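You operate a simulated robot arm through the tools that you are given. There is no shell and no other tool. Be economical: measure what you need, move in short steps, check, and stop when the job is done.

Carry out the task below with a simulated robot arm. There is one attempt and no reset: what you move stays moved.

TASK
Put the red clamp and the teal peg in the black stacking box.
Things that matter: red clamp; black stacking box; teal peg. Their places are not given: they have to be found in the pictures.

It is judged by the outcome, as a careful person would: the job done as asked, and still so three seconds after it is handed in. It fails if anything else is knocked over, pushed out of place, dropped, spilled or broken.

THE ROBOT
A 7-joint arm with a two-finger parallel gripper, fixed in place. Base frame: the origin is at the foot of the arm, x ahead of it, y to its left, z up; the work surface is at about z = 0.86. Lengths are in m, angles in rad, forces in N, time in s.
With the tool pointing down near the work surface it reaches from about 0.3 to 0.7 m from the base axis. Its first joint turns from -1.152 to 1.152 rad. Payload 1.57 kg.
Tool frame: the origin (TCP) lies between the finger pads and is the grasp point; the fingertips stand 0.03 m ahead of it; z points along the fingers, y is the line along which they close. The gripper opens to 0.11 m. The fingers are 0.024 m wide and 0.012 m thick; the gripper's body (0.048 by 0.112 m) begins 0.078 m behind the TCP.
Orientation is told as [roll, pitch, yaw] about the base's x, y, z axes, in that order, counted from this pose: with the fingers straight down and closing along the base's y, the tool's x points along the base's -x, its y along +y and its z along -z.

THE INTERFACE
- The arm moves only by the tool step_arm. Its argument "motion" is a list of rows, each an object (a shift or turn left out is 0, a gripper value left out holds the last) with "linear": the shift along the base's x, y, z in m, a list of three; "rotation": the turn, a rotation vector about the base's x, y, z in rad, a list of three. In form: [{"linear": [tx, ty, tz], "rotation": [wx, wy, wz]}, ...]. A call has 1 to 8 rows; each row shifts and turns the commanded pose from where the row before left it. "claw" is the opening, from 0 (shut) to 1 (fully open), set as the call begins (left out, the last holds). A row lasts 0.2 s, in which the tool goes at most 0.05 m and 0.15 rad; a call with a longer step from one row to the next is refused whole, and so is a gripper value outside its range. A pose out of reach is approached as far as the arm can. The call stops where the force on the tool passes 40 N (or 10 N more than at its start, if that is more) or the arm is blocked; 0.2 s more then pass. The fingers move at their own pace (about 0.108 m/s each) and stop on an object; they squeeze with about 42 N. The grip force told is the motor's: it shows also when the fingers shut on nothing. Time passes only in rows, and 0.2 s behind the last, so rows that do not move let the fingers close. It gives the time, the measured TCP pose, the force on the tool (base axes), the opening and the grip force at its end, in the units of the frame above (readings bear some noise), and new pictures: "pictures" is both (left out), scene, wrist or none.
- Cameras (640 x 400 px; columns grow to the right, rows downward): "scene" is fixed at [0.1714, -0.3974, 1.4043]; the picture's right is [0.71, -0.70, 0.00], its down [-0.41, -0.41, -0.81] and it looks along [0.57, 0.58, -0.58] (base axes); focal length 251 px, centre (320, 200). "wrist" rides on the gripper at [-0.036, 0, -0.08] in the tool frame; the picture's right is [0.00, -1.00, 0.00], its down [0.97, 0.00, -0.24] and it looks along [0.24, 0.00, 0.97] (tool axes); focal length 218 px, centre (320, 200).
- point_at(camera, pixels): there is no depth. For up to 12 entries [column, row, z] of the newest picture of that camera ("zoom" is the newest enlarged one), the place [x, y] in the base frame at which the ray of that pixel passes the height z, good to about 0.002 m. No time passes.
- close_up(camera, box): a new picture of the part [left, top, right, bottom] of that camera's present view, enlarged. No time passes.
- job_done(): hands the job in; it is judged then, once.

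Work in short steps. Measure before you move; look again where a grasp or a placing could have gone wrong, and mend it. You have 60 turns and 120 pictures in all, the two below and enlarged ones among them. Open the gripper and draw the arm clear of the work before you hand the job in, unless the task says otherwise; then end with one line.

The tools are called after "Emit:" by a JSON object that holds its "op" and its "data". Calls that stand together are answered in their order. step_arm: Moves the arm, as the interface text tells. Its arguments: {"type":"object","properties":{"motion":{"type":"array","items":{"type":"object","properties":{"linear":{"type":"array","items":{"type":"number"}},"rotation":{"type":"array","items":{"type":"number"}}}}},"claw":{"type":"number"},"pictures":{"type":"string","enum":["both","scene","wrist","none"]}},"required":["motion"]} The other tools are called the same way: point_at (camera, pixels) gives the place at which the rays of pixels pass given heights; close_up (camera, box) takes an enlarged picture of a part of a camera's view; job_done () hands the job in.

At the start:

```text
time: 0.0
eef_pos: [0.3308, 0.0276, 1.2568]
tool_rot: [0.001, -0.001, 0.001]
force: [-0.1, 0.7, 1.2]
opening: 0.1097
grip_force: 0.0
```

scene: 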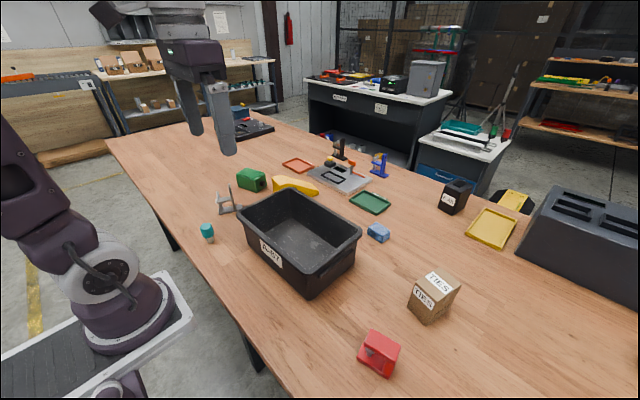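
wrist: 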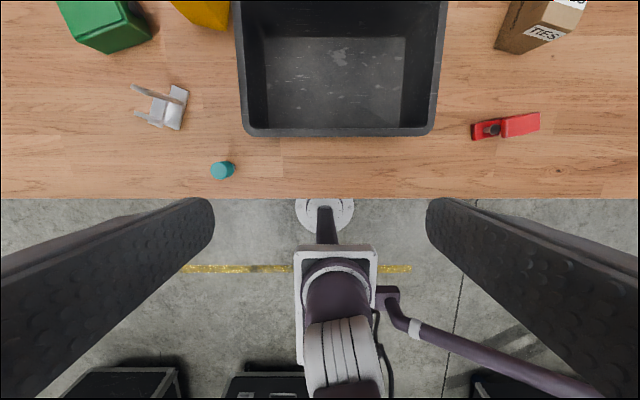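

I see the teal peg near scene (207,232), the red clamp near (379,353) and the black box near (300,240). I'll zoom in on them and measure.

Emit:
{"op": "close_up", "data": {"camera": "scene", "box": [180, 160, 420, 390]}}

Emit:
{"op": "close_up", "data": {"camera": "wrist", "box": [100, 0, 580, 200]}}

Emit:
{"op": "point_at", "data": {"camera": "wrist", "pixels": [[222, 170, 0.88], [222, 170, 0.9], [473, 130, 0.88], [540, 122, 0.88], [505, 126, 0.89], [245, 130, 0.98], [434, 130, 0.98], [447, 0, 0.98], [236, 0, 0.98], [176, 108, 0.86]]}}

Emit:
{"op": "point_at", "data": {"camera": "scene", "pixels": [[207, 241, 0.86], [207, 226, 0.9], [379, 353, 0.88], [238, 207, 0.98], [290, 188, 0.98], [361, 232, 0.98], [312, 265, 0.98], [300, 275, 0.86], [312, 292, 0.86], [354, 268, 0.86]]}}

```text
1.74 times, centred on (300, 275) of scene
```

zoom: 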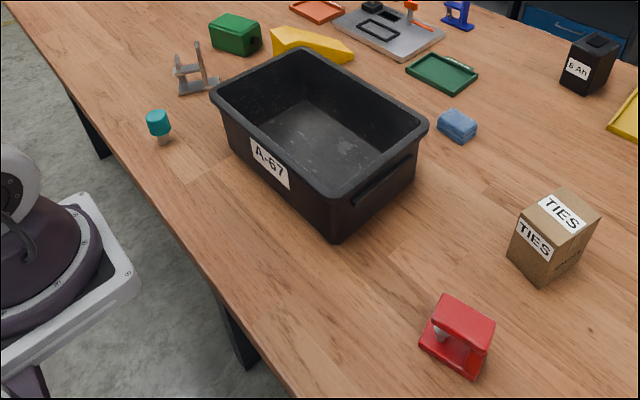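

```text
1.33 times, centred on (340, 100) of wrist
```

zoom: 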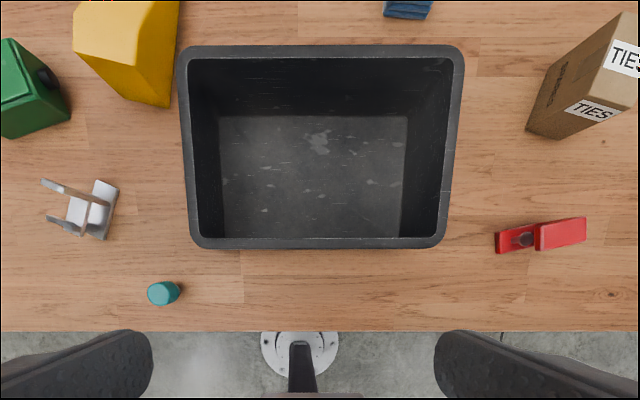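

```text
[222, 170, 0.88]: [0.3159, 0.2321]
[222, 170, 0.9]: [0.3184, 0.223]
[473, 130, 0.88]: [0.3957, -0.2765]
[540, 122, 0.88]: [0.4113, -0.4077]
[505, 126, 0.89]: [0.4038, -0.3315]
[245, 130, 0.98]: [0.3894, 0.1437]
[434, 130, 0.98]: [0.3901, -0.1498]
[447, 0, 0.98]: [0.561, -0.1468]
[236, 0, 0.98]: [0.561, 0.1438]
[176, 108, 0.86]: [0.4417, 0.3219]
```

```text
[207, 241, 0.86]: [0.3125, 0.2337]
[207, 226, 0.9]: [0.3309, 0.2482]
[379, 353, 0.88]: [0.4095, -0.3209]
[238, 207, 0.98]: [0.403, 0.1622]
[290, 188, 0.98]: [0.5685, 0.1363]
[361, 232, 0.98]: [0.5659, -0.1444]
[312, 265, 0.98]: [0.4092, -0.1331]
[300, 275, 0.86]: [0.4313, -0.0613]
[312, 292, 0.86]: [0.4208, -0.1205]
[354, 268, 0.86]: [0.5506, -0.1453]
```

The peg stands near (0.32, 0.227) and the box rim is at about z = 0.99. I'll move above the peg and look again.

Emit:
{"op": "step_arm", "data": {"motion": [{"linear": [0, 0.045, -0.02]}, {"linear": [0, 0.045, -0.02]}, {"linear": [-0.005, 0.045, -0.02]}, {"linear": [-0.005, 0.045, -0.02]}, {"linear": [-0.003, 0.018, -0.04]}, {"linear": [0, 0, -0.045]}, {"linear": [0, 0, -0.02]}, {}], "claw": 0.6}}

```text
time: 1.8
eef_pos: [0.3165, 0.2254, 1.0715]
tool_rot: [0.001, 0.0, 0.001]
force: [0.7, -0.2, -0.5]
opening: 0.0661
grip_force: 0.0
```

scene: 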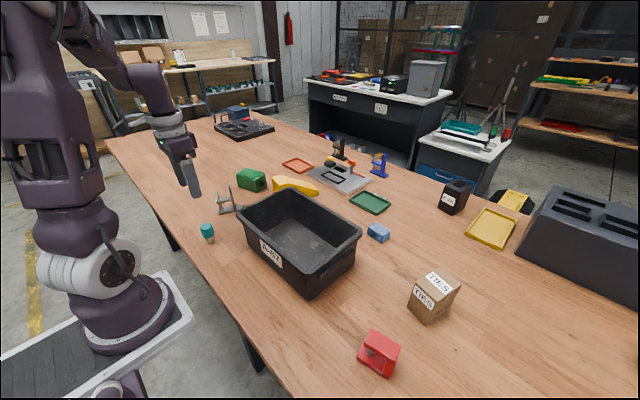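
wrist: 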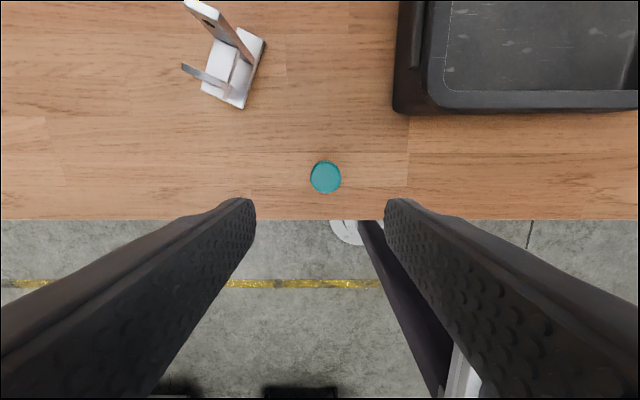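

Emit:
{"op": "point_at", "data": {"camera": "wrist", "pixels": [[326, 177, 0.9], [326, 177, 0.91], [311, 177, 0.91], [341, 177, 0.91], [326, 162, 0.91], [326, 194, 0.91], [320, 220, 0.86], [428, 100, 0.99]]}}

Emit:
{"op": "close_up", "data": {"camera": "scene", "box": [180, 200, 260, 250]}}

```text
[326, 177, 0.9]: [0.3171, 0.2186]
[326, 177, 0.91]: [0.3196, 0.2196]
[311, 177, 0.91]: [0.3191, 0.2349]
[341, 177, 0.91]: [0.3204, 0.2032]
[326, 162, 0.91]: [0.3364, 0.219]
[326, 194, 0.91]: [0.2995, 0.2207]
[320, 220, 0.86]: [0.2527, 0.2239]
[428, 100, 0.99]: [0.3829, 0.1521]
```

```text
8.00 times, centred on (220, 225) of scene
```

zoom: 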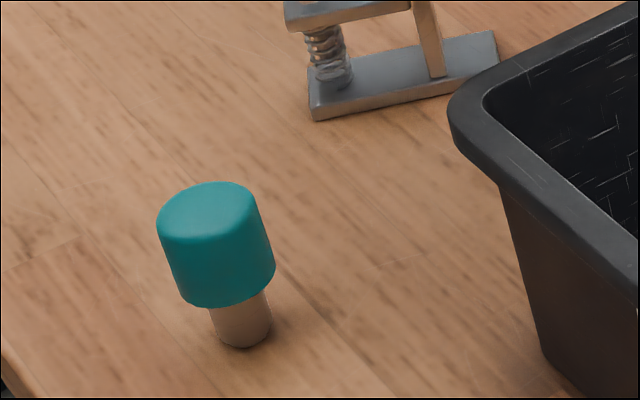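

Emit:
{"op": "point_at", "data": {"camera": "zoom", "pixels": [[242, 335, 0.86], [215, 208, 0.9], [215, 208, 0.91], [215, 208, 0.92], [230, 292, 0.88], [230, 292, 0.89]]}}

```text
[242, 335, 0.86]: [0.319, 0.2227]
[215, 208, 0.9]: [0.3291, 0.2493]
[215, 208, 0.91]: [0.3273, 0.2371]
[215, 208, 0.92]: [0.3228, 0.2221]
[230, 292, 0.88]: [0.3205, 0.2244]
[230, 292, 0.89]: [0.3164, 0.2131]
```

Head spans z of about 0.88–0.92 and its centre is (0.320, 0.221). I'll descend to a TCP height of 0.902, then close.

Emit:
{"op": "step_arm", "data": {"motion": [{"linear": [0.003, -0.004, -0.04]}, {"linear": [0, 0, -0.045]}, {"linear": [0, 0, -0.045]}, {"linear": [0, 0, -0.025]}, {"linear": [0, 0, -0.014]}, {}]}}

Emit:
{"op": "step_arm", "data": {"motion": [{}, {}, {}], "claw": 0}}

```text
time: 3.2
eef_pos: [0.3188, 0.2219, 0.9029]
tool_rot: [0.001, -0.001, 0.0]
force: [0.5, 0.5, -0.7]
opening: 0.0661
grip_force: 0.0
```

scene: 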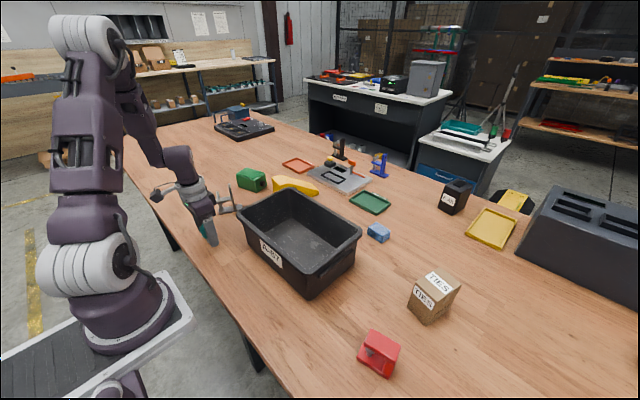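
wrist: 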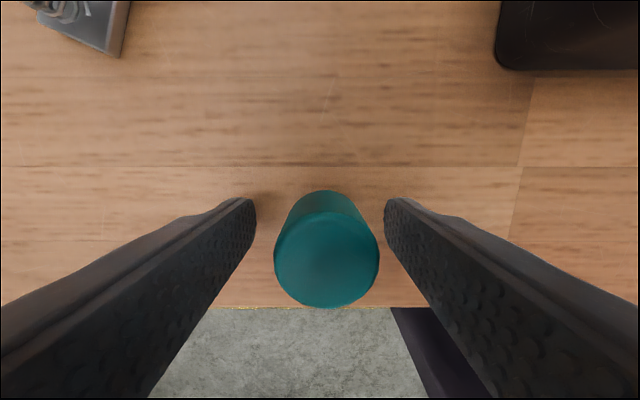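

```text
time: 4.0
eef_pos: [0.3196, 0.2205, 0.9029]
tool_rot: [0.002, 0.0, 0.001]
force: [-0.5, 0.2, 0.1]
opening: 0.0325
grip_force: 40.8
```

scene: 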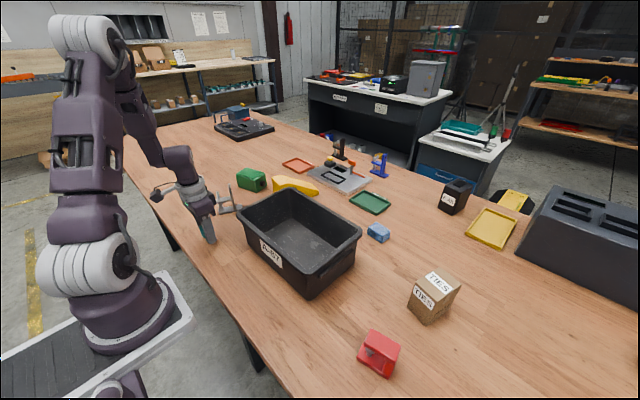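
wrist: 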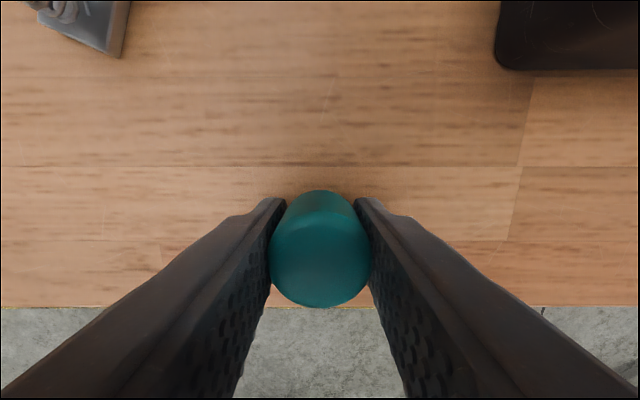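

The peg is held (opening 0.0325). I'll lift it and carry it over the box.

Emit:
{"op": "step_arm", "data": {"motion": [{"linear": [0, 0, 0.03]}, {"linear": [0, 0, 0.045]}, {"linear": [0, 0, 0.045]}, {"linear": [0, 0, 0.045]}, {"linear": [0, 0, 0.045]}, {}], "pictures": "none"}}

Emit:
{"op": "step_arm", "data": {"motion": [{"linear": [0.029, -0.028, 0]}, {"linear": [0.029, -0.028, 0]}, {"linear": [0.029, -0.028, 0]}, {"linear": [0.029, -0.028, 0]}, {"linear": [0.029, -0.028, 0]}, {"linear": [0.029, -0.028, 0]}, {}]}}

```text
time: 5.4
eef_pos: [0.3196, 0.2211, 1.1145]
tool_rot: [0.0, 0.0, -0.001]
force: [-0.1, 0.3, 0.4]
opening: 0.0
grip_force: 21.0
```

```text
time: 7.0
eef_pos: [0.4944, 0.053, 1.1132]
tool_rot: [0.001, 0.0, 0.001]
force: [0.7, 0.5, -0.4]
opening: 0.0
grip_force: 21.6
```

scene: 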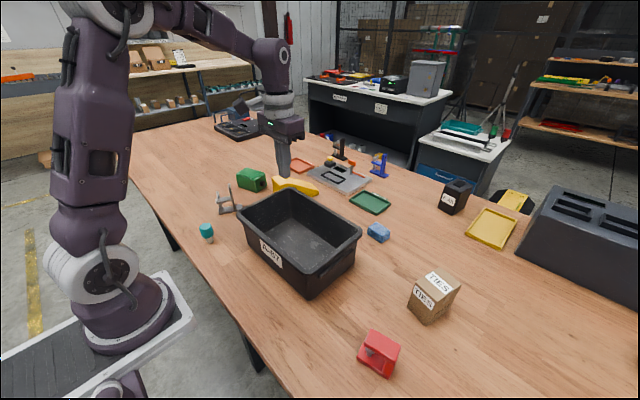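
wrist: 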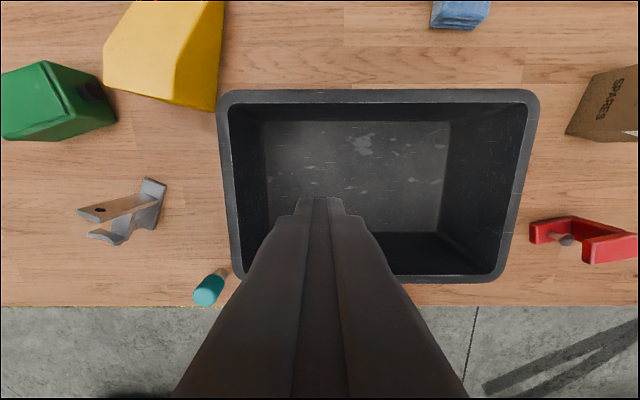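

The gripper has closed to 0: the peg slipped out during the lift and is still standing near its place at scene (207,232). I'll look at it closely to see why.

Emit:
{"op": "close_up", "data": {"camera": "scene", "box": [187, 213, 227, 248]}}

Emit:
{"op": "close_up", "data": {"camera": "wrist", "box": [180, 260, 240, 310]}}

```text
11.43 times, centred on (207, 230) of scene
```

zoom: 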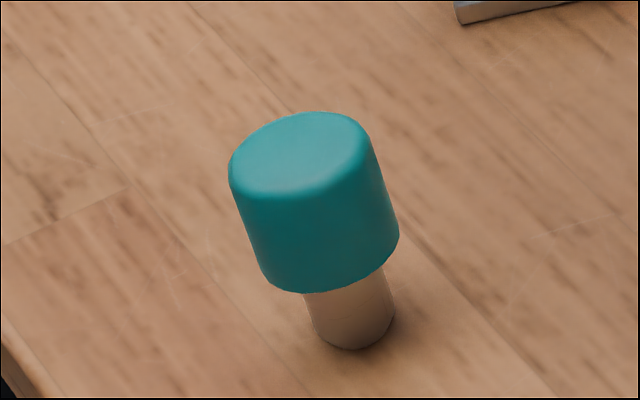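

```text
8.00 times, centred on (210, 285) of wrist
```

zoom: 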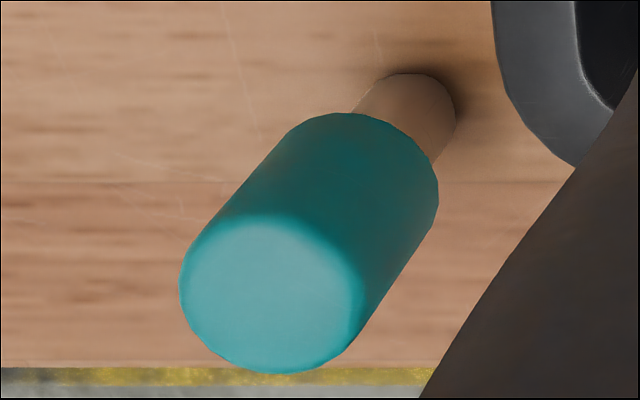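

Emit:
{"op": "point_at", "data": {"camera": "zoom", "pixels": [[275, 300, 0.92], [275, 300, 0.91], [400, 115, 0.86]]}}

Emit:
{"op": "point_at", "data": {"camera": "scene", "pixels": [[209, 241.7, 0.86], [205.5, 226.5, 0.92]]}}

```text
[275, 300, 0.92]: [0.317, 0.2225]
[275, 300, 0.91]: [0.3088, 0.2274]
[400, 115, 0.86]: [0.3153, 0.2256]
```

```text
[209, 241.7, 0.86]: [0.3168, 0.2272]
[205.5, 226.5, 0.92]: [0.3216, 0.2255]
```

The peg is a plain cylinder, now at about (0.318, 0.224). I'll go back above it with the gripper open and grip it deeper this time.

Emit:
{"op": "step_arm", "data": {"motion": [{"linear": [-0.0295, 0.0285, 0]}, {"linear": [-0.0295, 0.0285, 0]}, {"linear": [-0.0295, 0.0285, 0]}, {"linear": [-0.0295, 0.0285, 0]}, {"linear": [-0.0295, 0.0285, 0]}, {"linear": [-0.0295, 0.0285, 0]}, {"linear": [0, 0, -0.04]}, {}], "claw": 0.6, "pictures": "wrist"}}

Emit:
{"op": "point_at", "data": {"camera": "wrist", "pixels": [[320, 177, 0.92], [330, 177, 0.92], [320, 187, 0.92]]}}

```text
time: 8.8
eef_pos: [0.3179, 0.2258, 1.0725]
tool_rot: [-0.001, 0.0, 0.001]
force: [0.8, -0.3, -0.4]
opening: 0.066
grip_force: 0.1
```

wrist: 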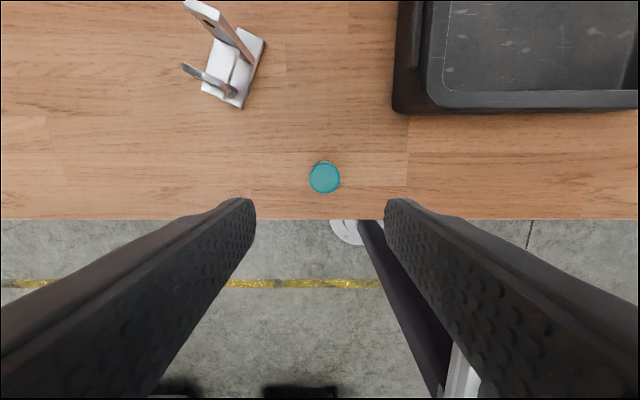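

```text
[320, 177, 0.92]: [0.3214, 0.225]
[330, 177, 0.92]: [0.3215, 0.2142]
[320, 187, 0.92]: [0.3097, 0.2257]
```

The peg top is at wrist (325,177), which gives (0.321, 0.220). I'll descend deeper, to 0.896, close, and lift slowly while watching.

Emit:
{"op": "step_arm", "data": {"motion": [{"linear": [0.003, -0.005, -0.04]}, {"linear": [0, 0, -0.045]}, {"linear": [0, 0, -0.045]}, {"linear": [0, 0, -0.03]}, {"linear": [0, 0, -0.016]}, {}], "pictures": "none"}}

Emit:
{"op": "step_arm", "data": {"motion": [{}, {}, {}, {}, {}], "claw": 0, "pictures": "none"}}

Emit:
{"op": "step_arm", "data": {"motion": [{"linear": [0, 0, 0.004]}, {"linear": [0, 0, 0.004]}, {"linear": [0, 0, 0.004]}]}}

```text
time: 10.2
eef_pos: [0.3212, 0.2196, 0.8963]
tool_rot: [0.0, -0.001, 0.001]
force: [0.1, 0.2, 0.2]
opening: 0.0662
grip_force: 0.2
```

```text
time: 11.4
eef_pos: [0.3201, 0.2189, 0.8972]
tool_rot: [0.001, -0.001, 0.002]
force: [-0.4, -0.5, -0.1]
opening: 0.0326
grip_force: 40.5
```

```text
time: 12.2
eef_pos: [0.3192, 0.2202, 0.9074]
tool_rot: [0.0, 0.0, -0.001]
force: [-0.2, 0.5, -1.0]
opening: 0.0325
grip_force: 40.8
```

scene: 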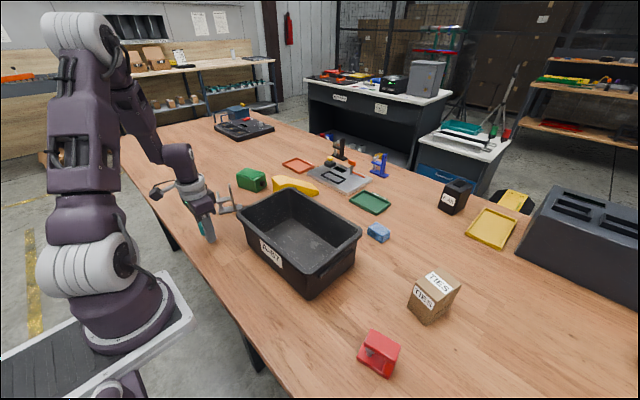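
wrist: 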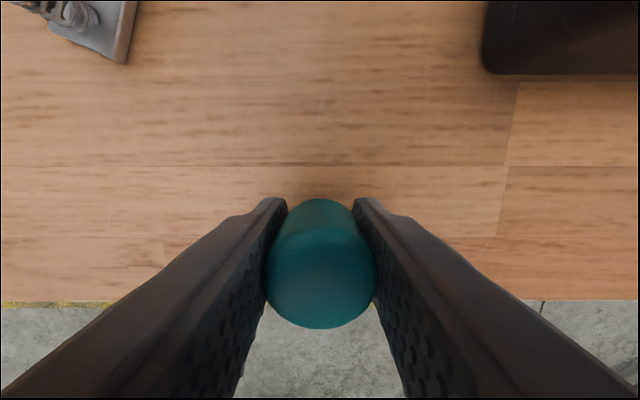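

The head looks the same size relative to the fingers, so it is rising with them. I'll keep lifting gently.

Emit:
{"op": "step_arm", "data": {"motion": [{"linear": [0, 0, 0.005]}, {"linear": [0, 0, 0.008]}, {"linear": [0, 0, 0.01]}, {"linear": [0, 0, 0.01]}]}}

```text
time: 13.2
eef_pos: [0.3191, 0.2209, 0.9425]
tool_rot: [0.0, 0.0, 0.001]
force: [0.0, 0.0, -0.4]
opening: 0.0325
grip_force: 39.9
```

scene: 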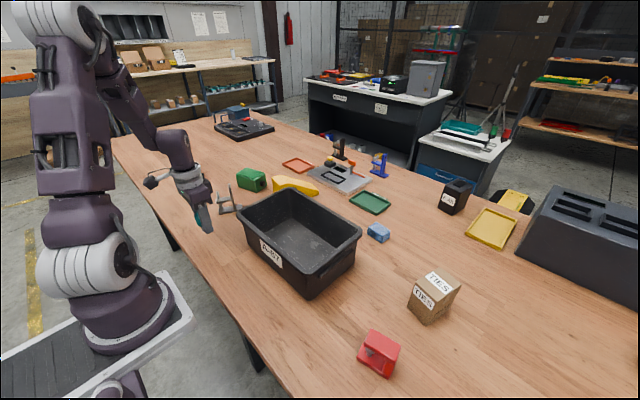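
wrist: 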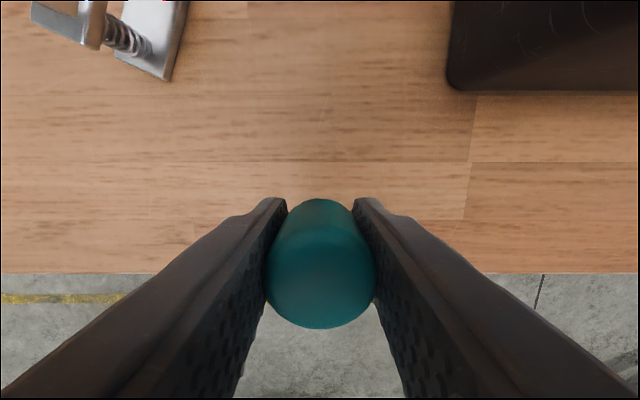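

It holds. I'll go on at a gentle pace to z of about 1.09.

Emit:
{"op": "step_arm", "data": {"motion": [{"linear": [0, 0, 0.015]}, {"linear": [0, 0, 0.02]}, {"linear": [0, 0, 0.02]}, {"linear": [0, 0, 0.02]}, {"linear": [0, 0, 0.02]}, {"linear": [0, 0, 0.02]}, {"linear": [0, 0, 0.02]}, {"linear": [0, 0, 0.012]}], "pictures": "wrist"}}

```text
time: 15.0
eef_pos: [0.3205, 0.2198, 1.0887]
tool_rot: [0.0, -0.001, 0.0]
force: [-0.6, 0.3, -1.7]
opening: 0.0326
grip_force: 40.7
```

wrist: 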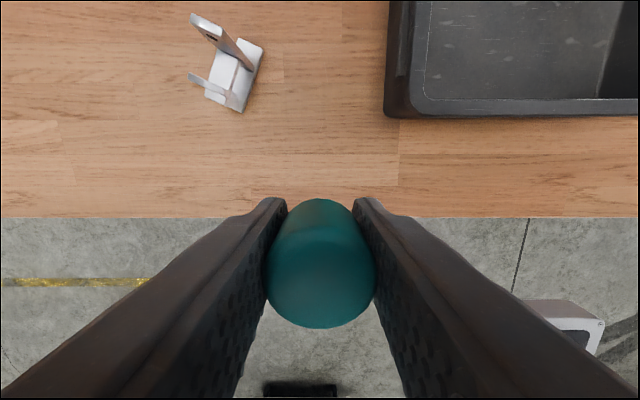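

Still held. I'll carry it to (0.49, 0.055) at a moderate speed.

Emit:
{"op": "step_arm", "data": {"motion": [{"linear": [0.018, -0.018, 0]}, {"linear": [0.022, -0.021, 0]}, {"linear": [0.022, -0.021, 0]}, {"linear": [0.022, -0.021, 0]}, {"linear": [0.022, -0.021, 0]}, {"linear": [0.022, -0.021, 0]}, {"linear": [0.022, -0.021, 0]}, {"linear": [0.018, -0.02, 0]}]}}

```text
time: 16.8
eef_pos: [0.4885, 0.0544, 1.0893]
tool_rot: [-0.003, -0.001, 0.001]
force: [0.5, -0.1, -1.2]
opening: 0.0326
grip_force: 40.7
```

scene: 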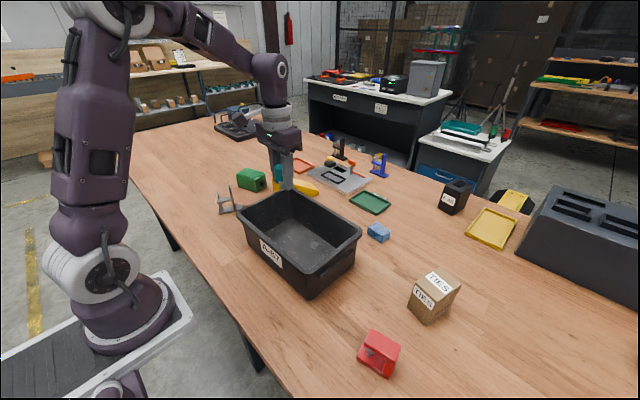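
wrist: 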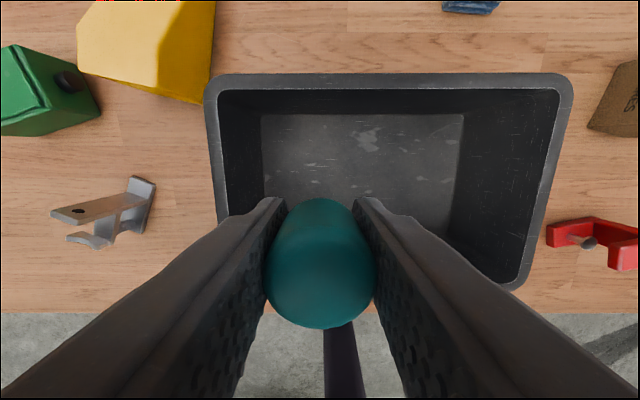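

Emit:
{"op": "point_at", "data": {"camera": "wrist", "pixels": [[220, 92, 0.99], [558, 92, 0.99], [264, 114, 0.87], [463, 114, 0.87], [205, 80, 0.99], [572, 80, 0.99], [452, 230, 0.87], [520, 280, 0.99]]}}

Emit:
{"op": "step_arm", "data": {"motion": [{"linear": [0, 0, -0.02]}, {"linear": [0, 0, -0.025]}, {"linear": [0, 0, -0.025]}, {"linear": [0, 0, -0.025]}, {"linear": [0, 0, -0.025]}, {"linear": [0, 0, -0.025]}, {"linear": [0, 0, -0.02]}], "pictures": "wrist"}}

```text
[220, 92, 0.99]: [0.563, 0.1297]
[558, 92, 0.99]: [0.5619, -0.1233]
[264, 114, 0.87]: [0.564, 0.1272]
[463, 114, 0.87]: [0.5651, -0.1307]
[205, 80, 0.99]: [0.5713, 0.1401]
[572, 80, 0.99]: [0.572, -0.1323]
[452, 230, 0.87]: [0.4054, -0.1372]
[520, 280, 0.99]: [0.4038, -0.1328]
```

```text
time: 18.4
eef_pos: [0.4884, 0.0559, 0.923]
tool_rot: [-0.001, -0.002, 0.0]
force: [-0.4, 1.1, 0.3]
opening: 0.0328
grip_force: 41.2
```

wrist: 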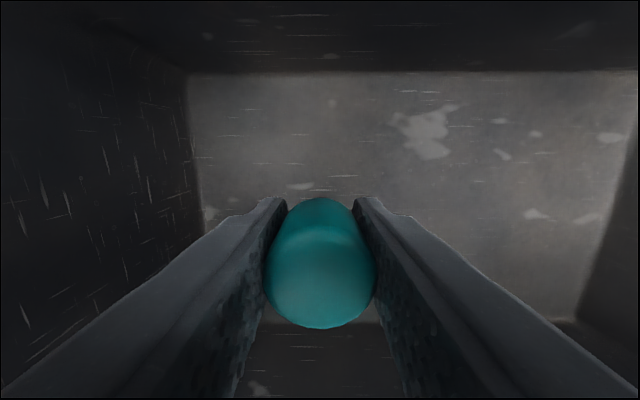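

Emit:
{"op": "step_arm", "data": {"motion": [{"linear": [0, 0, -0.006]}, {"linear": [0, 0, -0.005]}, {"linear": [0, 0, -0.003]}, {"linear": [0, 0, -0.002]}], "pictures": "none"}}

```text
time: 19.4
eef_pos: [0.487, 0.0565, 0.9092]
tool_rot: [-0.003, 0.0, 0.0]
force: [-0.1, 0.0, -0.4]
opening: 0.0323
grip_force: 40.8
```

Emit:
{"op": "step_arm", "data": {"motion": [{"linear": [0, 0, -0.002]}, {"linear": [0, 0, -0.002]}, {"linear": [0, 0, -0.001]}], "pictures": "none"}}

```text
time: 20.2
eef_pos: [0.4872, 0.0558, 0.9023]
tool_rot: [0.0, 0.001, 0.001]
force: [-0.4, 0.0, -0.6]
opening: 0.0324
grip_force: 40.8
```

Emit:
{"op": "step_arm", "data": {"motion": [{"linear": [0, 0, -0.002]}, {}], "pictures": "none"}}

Emit:
{"op": "step_arm", "data": {"motion": [{}, {}, {}], "claw": 0.5, "pictures": "wrist"}}

Emit:
{"op": "step_arm", "data": {"motion": [{"linear": [0, 0, 0.02]}, {"linear": [0, 0, 0.045]}, {"linear": [0, 0, 0.045]}, {"linear": [0, 0, 0.045]}, {"linear": [0, 0, 0.045]}, {}]}}

```text
time: 20.8
eef_pos: [0.4872, 0.0563, 0.9008]
tool_rot: [0.0, 0.0, -0.001]
force: [0.5, 0.2, 0.0]
opening: 0.0324
grip_force: 41.3
```

```text
time: 21.6
eef_pos: [0.488, 0.0563, 0.9007]
tool_rot: [0.001, -0.001, -0.001]
force: [-0.1, 0.3, 0.9]
opening: 0.0552
grip_force: 0.1
```

wrist: 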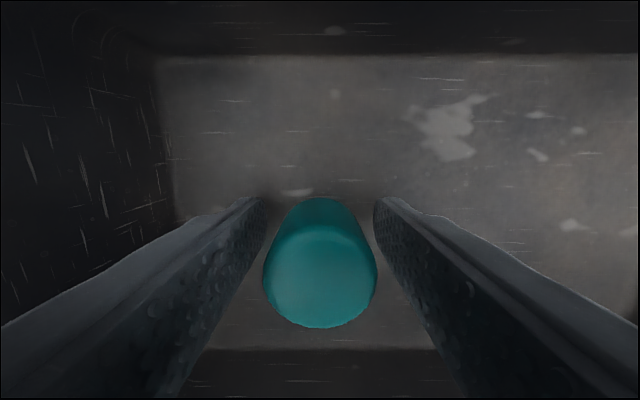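

```text
time: 23.0
eef_pos: [0.4889, 0.0543, 1.101]
tool_rot: [0.0, 0.0, 0.0]
force: [0.5, -0.3, 0.0]
opening: 0.0551
grip_force: 0.1
```

scene: 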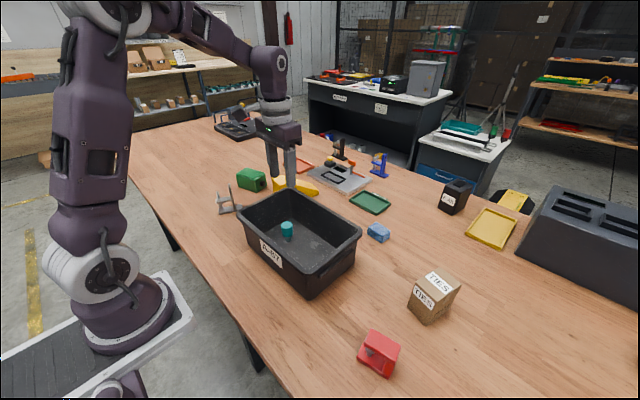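
wrist: 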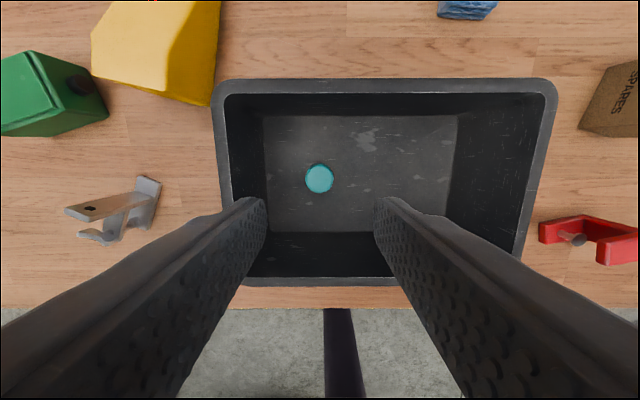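

The peg is standing in the box at scene (287,228). Next I'll move above the clamp, near (0.40, -0.32), at safe height.

Emit:
{"op": "step_arm", "data": {"motion": [{"linear": [-0.013, -0.046, 0.005]}, {"linear": [-0.013, -0.046, 0.005]}, {"linear": [-0.013, -0.046, 0.005]}, {"linear": [-0.013, -0.046, 0.005]}, {"linear": [-0.013, -0.046, 0]}, {"linear": [-0.013, -0.046, 0]}, {"linear": [-0.01, -0.046, 0]}, {"linear": [0, -0.045, 0]}], "claw": 1}}

Emit:
{"op": "close_up", "data": {"camera": "scene", "box": [345, 320, 415, 385]}}

```text
time: 24.8
eef_pos: [0.3986, -0.3111, 1.1203]
tool_rot: [-0.001, 0.0, -0.001]
force: [-0.3, 0.0, 0.6]
opening: 0.1101
grip_force: 0.0
```

scene: 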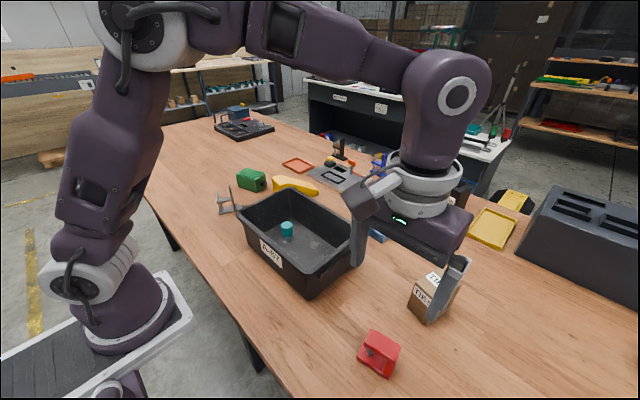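
wrist: 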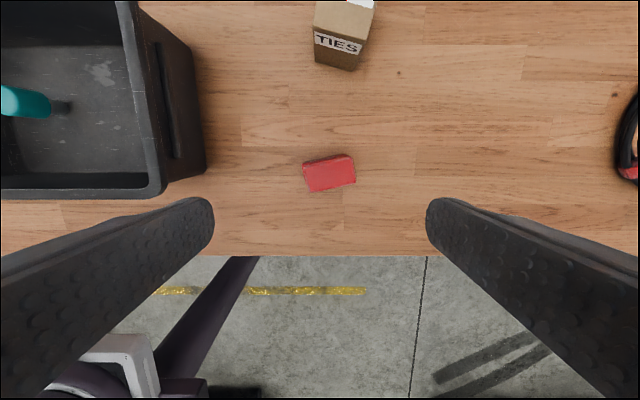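

```text
6.15 times, centred on (380, 352) of scene
```

zoom: 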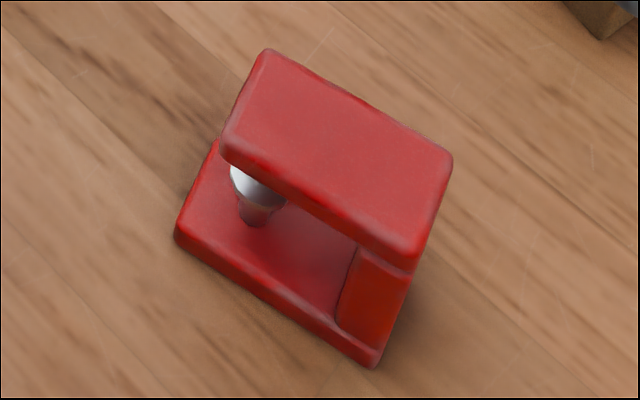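

Emit:
{"op": "point_at", "data": {"camera": "wrist", "pixels": [[304, 167, 0.91], [352, 158, 0.91], [356, 184, 0.91], [309, 192, 0.91], [330, 175, 0.91]]}}

Emit:
{"op": "point_at", "data": {"camera": "zoom", "pixels": [[178, 240, 0.86], [375, 362, 0.86], [222, 145, 0.91], [412, 262, 0.91], [265, 52, 0.91], [450, 158, 0.91], [178, 240, 0.87], [375, 362, 0.87], [222, 145, 0.92], [412, 262, 0.92]]}}

```text
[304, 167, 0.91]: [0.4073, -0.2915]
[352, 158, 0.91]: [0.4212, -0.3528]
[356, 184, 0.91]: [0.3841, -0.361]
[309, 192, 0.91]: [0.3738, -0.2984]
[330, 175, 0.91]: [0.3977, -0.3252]
```

```text
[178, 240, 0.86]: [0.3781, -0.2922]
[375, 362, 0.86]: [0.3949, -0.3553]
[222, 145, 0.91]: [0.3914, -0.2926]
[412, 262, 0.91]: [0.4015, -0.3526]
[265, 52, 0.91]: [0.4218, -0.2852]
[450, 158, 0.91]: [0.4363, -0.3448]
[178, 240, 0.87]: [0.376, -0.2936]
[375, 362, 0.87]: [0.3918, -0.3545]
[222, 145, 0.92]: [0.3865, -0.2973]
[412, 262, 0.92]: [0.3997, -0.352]
```

The clamp's centre is about (0.400, -0.324), its top about 0.92, and its long axis is turned about +0.22 rad from y. I'll align yaw, come down partway and check.

Emit:
{"op": "step_arm", "data": {"motion": [{"linear": [0.001, -0.013, 0], "rotation": [0, 0, 0.11]}, {"linear": [0, 0, -0.02], "rotation": [0, 0, 0.11]}, {"linear": [0, 0, -0.04]}, {"linear": [0, 0, -0.04]}, {"linear": [0, 0, -0.02]}, {}]}}

```text
time: 26.2
eef_pos: [0.4009, -0.3248, 1.0016]
tool_rot: [0.0, 0.0, 0.22]
force: [0.2, -0.1, -0.2]
opening: 0.1099
grip_force: 0.1
```

scene: 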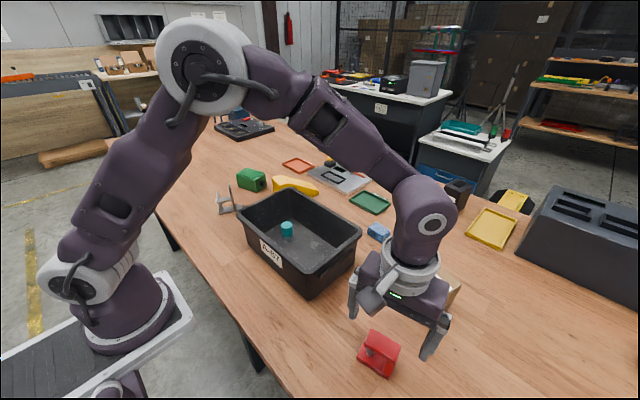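
wrist: 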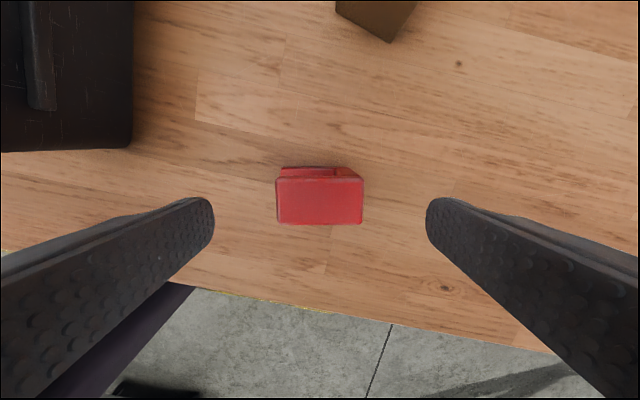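

Emit:
{"op": "point_at", "data": {"camera": "wrist", "pixels": [[320, 201, 0.92], [276, 178, 0.92], [363, 178, 0.92], [363, 224, 0.92], [276, 224, 0.92], [390, 42, 0.86]]}}

```text
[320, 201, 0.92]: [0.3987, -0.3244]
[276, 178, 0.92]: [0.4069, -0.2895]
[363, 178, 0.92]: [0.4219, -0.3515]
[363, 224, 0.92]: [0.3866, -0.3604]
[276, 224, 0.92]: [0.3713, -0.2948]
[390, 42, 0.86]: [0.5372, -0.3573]
```

Centre is (0.398, -0.324), so the tool is well aligned. I'll descend 0.104 to about 0.897.

Emit:
{"op": "step_arm", "data": {"motion": [{"linear": [-0.002, 0, -0.03]}, {"linear": [0, 0, -0.035]}, {"linear": [0, 0, -0.025]}, {"linear": [0, 0, -0.014]}, {}], "pictures": "wrist"}}

Emit:
{"op": "step_arm", "data": {"motion": [{}, {}, {}, {}], "claw": 0, "pictures": "wrist"}}

Emit:
{"op": "step_arm", "data": {"motion": [{"linear": [0, 0, 0.004]}, {"linear": [0, 0, 0.006]}, {"linear": [0, 0, 0.01]}, {"linear": [0, 0, 0.01]}]}}

```text
time: 27.4
eef_pos: [0.4001, -0.3248, 0.898]
tool_rot: [0.001, 0.0, 0.22]
force: [0.0, 0.4, 0.2]
opening: 0.1102
grip_force: 0.2
```

wrist: 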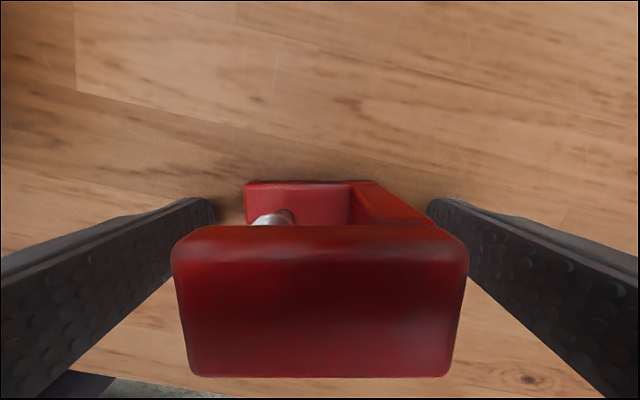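

```text
time: 28.4
eef_pos: [0.3993, -0.324, 0.897]
tool_rot: [-0.002, -0.001, 0.219]
force: [0.2, -0.2, 0.3]
opening: 0.0672
grip_force: 42.1
```

wrist: 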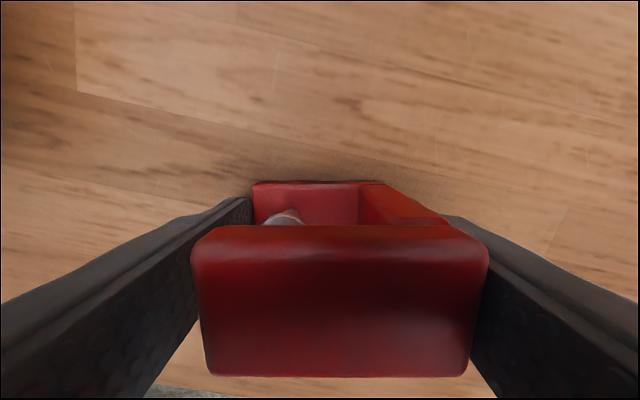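

```text
time: 29.4
eef_pos: [0.3981, -0.3241, 0.9265]
tool_rot: [-0.001, 0.001, 0.222]
force: [0.5, 0.5, -2.9]
opening: 0.0676
grip_force: 42.4
```

scene: 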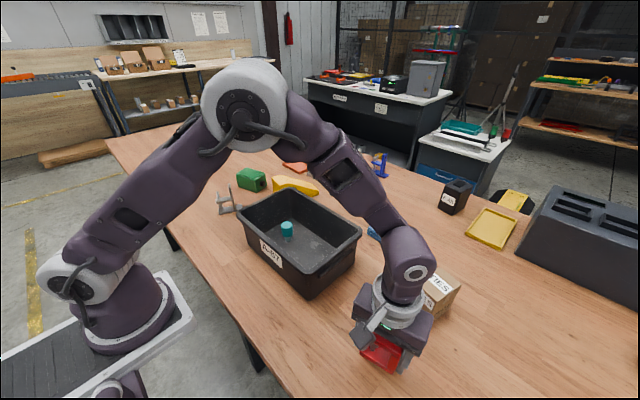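
wrist: 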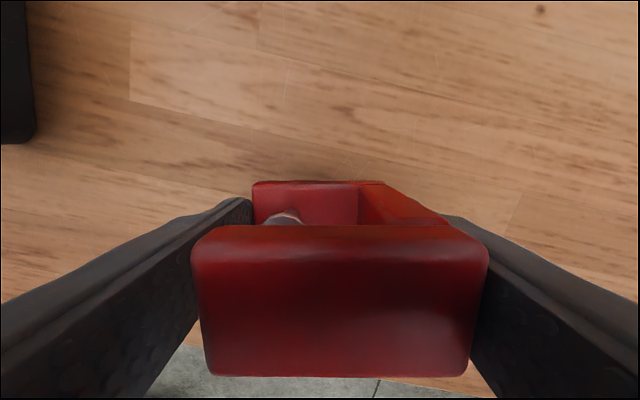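

The clamp is held and rising (about 3 N). I'll lift straight up to z of about 1.085.

Emit:
{"op": "step_arm", "data": {"motion": [{"linear": [0, 0, 0.015]}, {"linear": [0, 0, 0.02]}, {"linear": [0, 0, 0.025]}, {"linear": [0, 0, 0.025]}, {"linear": [0, 0, 0.025]}, {"linear": [0, 0, 0.025]}, {"linear": [0, 0, 0.025]}], "pictures": "wrist"}}

```text
time: 31.0
eef_pos: [0.3994, -0.3251, 1.087]
tool_rot: [0.0, -0.002, 0.22]
force: [0.5, 0.1, -2.1]
opening: 0.0675
grip_force: 42.1
```

wrist: 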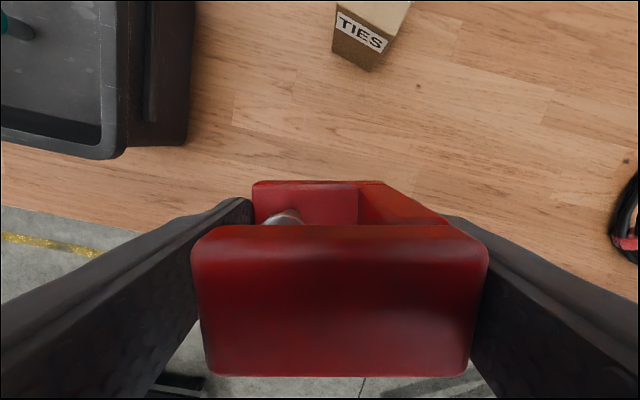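

Next, carry it to (0.488, -0.05) over the box, turning yaw back to 0.

Emit:
{"op": "step_arm", "data": {"motion": [{"linear": [0.008, 0.025, 0.005], "rotation": [0, 0, -0.02]}, {"linear": [0.0115, 0.036, 0.005], "rotation": [0, 0, -0.03]}, {"linear": [0.0115, 0.036, 0], "rotation": [0, 0, -0.03]}, {"linear": [0.0115, 0.036, 0], "rotation": [0, 0, -0.03]}, {"linear": [0.0115, 0.036, 0], "rotation": [0, 0, -0.03]}, {"linear": [0.0115, 0.036, 0], "rotation": [0, 0, -0.03]}, {"linear": [0.0115, 0.036, 0], "rotation": [0, 0, -0.03]}, {"linear": [0.0115, 0.034, 0], "rotation": [0, 0, -0.02]}]}}

```text
time: 32.8
eef_pos: [0.488, -0.0501, 1.0966]
tool_rot: [-0.003, -0.001, -0.002]
force: [0.5, 0.3, -3.2]
opening: 0.0679
grip_force: 41.7
```

scene: 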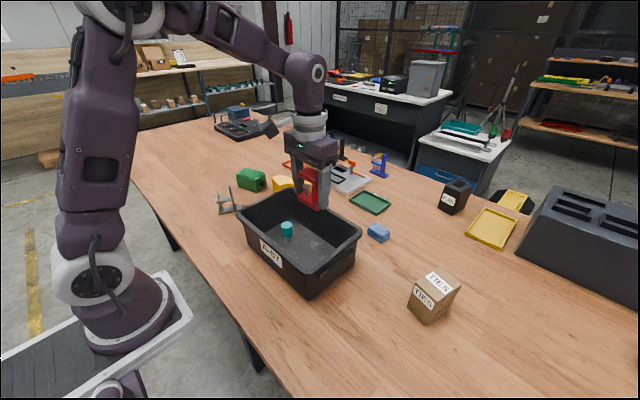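
wrist: 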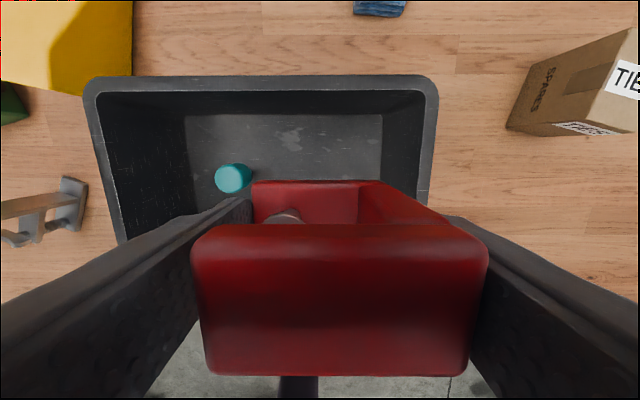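

Emit:
{"op": "step_arm", "data": {"motion": [{"linear": [0, -0.004, -0.02]}, {"linear": [0, 0, -0.025]}, {"linear": [0, 0, -0.025]}, {"linear": [0, 0, -0.025]}, {"linear": [0, 0, -0.025]}, {"linear": [0, 0, -0.025]}, {"linear": [0, 0, -0.02]}, {"linear": [0, 0, -0.015]}], "pictures": "wrist"}}

Emit:
{"op": "step_arm", "data": {"motion": [{"linear": [0, 0, -0.005]}, {"linear": [0, 0, -0.004]}, {"linear": [0, 0, -0.003]}, {"linear": [0, 0, -0.002]}], "pictures": "none"}}

```text
time: 34.6
eef_pos: [0.4879, -0.054, 0.9173]
tool_rot: [0.0, 0.001, 0.0]
force: [-0.2, 0.5, -2.5]
opening: 0.0676
grip_force: 42.1
```

wrist: 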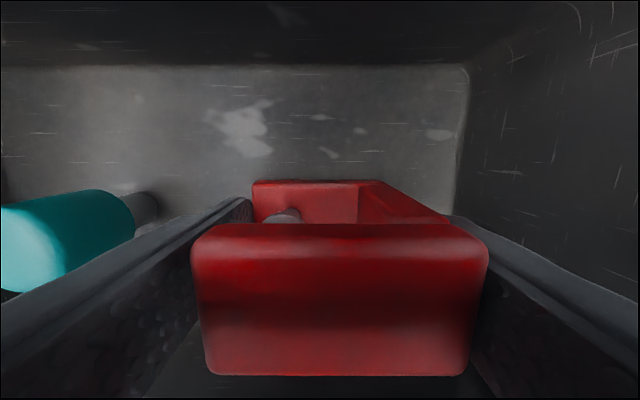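

```text
time: 35.6
eef_pos: [0.4878, -0.052, 0.9031]
tool_rot: [0.0, 0.001, -0.001]
force: [-0.6, -0.3, -3.6]
opening: 0.0676
grip_force: 42.5
```

Emit:
{"op": "step_arm", "data": {"motion": [{"linear": [0, 0, -0.002]}, {"linear": [0, 0, -0.001]}, {}], "pictures": "none"}}

Emit:
{"op": "step_arm", "data": {"motion": [{}, {}, {}], "claw": 0.78, "pictures": "wrist"}}

Emit:
{"op": "step_arm", "data": {"motion": [{"linear": [0, 0, 0.02]}, {"linear": [0, 0, 0.04]}, {"linear": [0, 0, 0.045]}, {"linear": [0, 0, 0.045]}, {"linear": [0, 0, 0.045]}, {"linear": [0, 0, 0.045]}, {}]}}

```text
time: 36.4
eef_pos: [0.4876, -0.0528, 0.9018]
tool_rot: [0.001, -0.003, 0.0]
force: [-4.7, 2.1, 29.5]
opening: 0.0678
grip_force: 41.8
```

```text
time: 37.2
eef_pos: [0.4874, -0.0534, 0.8995]
tool_rot: [-0.001, -0.001, -0.003]
force: [-0.9, 0.8, -0.2]
opening: 0.0859
grip_force: 0.0
```

wrist: 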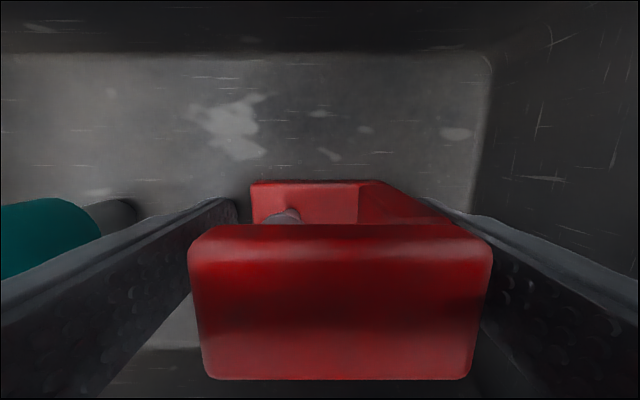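

```text
time: 38.8
eef_pos: [0.4868, -0.0543, 1.1405]
tool_rot: [-0.001, 0.0, -0.002]
force: [0.0, -0.1, -0.4]
opening: 0.0859
grip_force: 0.1
```

scene: 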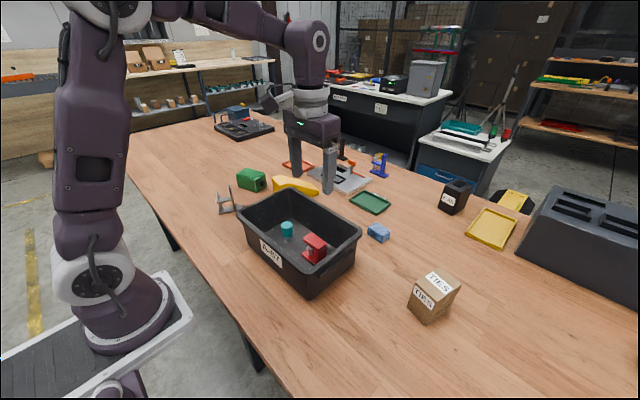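
wrist: 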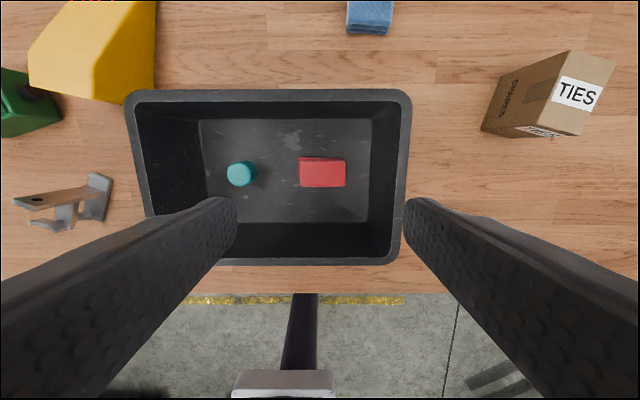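

Both items are standing in the box and nothing else has moved. I'll draw the arm up and back, clear of the work.

Emit:
{"op": "step_arm", "data": {"motion": [{"linear": [-0.02, 0.01, 0.03]}, {"linear": [-0.03, 0.015, 0.03]}, {"linear": [-0.03, 0.015, 0.03]}, {"linear": [-0.03, 0.015, 0.02]}, {"linear": [-0.03, 0.015, 0.01]}, {}], "claw": 1, "pictures": "scene"}}

```text
time: 40.2
eef_pos: [0.3462, 0.0167, 1.2603]
tool_rot: [0.0, 0.0, 0.0]
force: [-0.8, 0.3, -0.1]
opening: 0.1102
grip_force: 0.1
```

scene: 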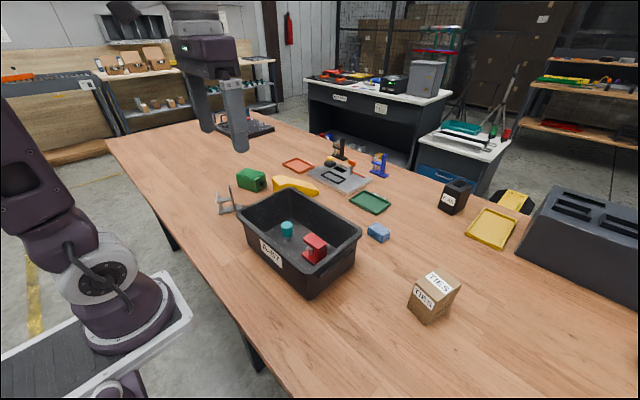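

Emit:
{"op": "job_done", "data": {}}

```text
The job is handed in.
```

The red clamp and the teal peg are both standing in the black stacking box; the peg slipped out of the gripper on the first lift but stayed upright in place, nothing else was disturbed, and the arm is drawn clear with the gripper open.
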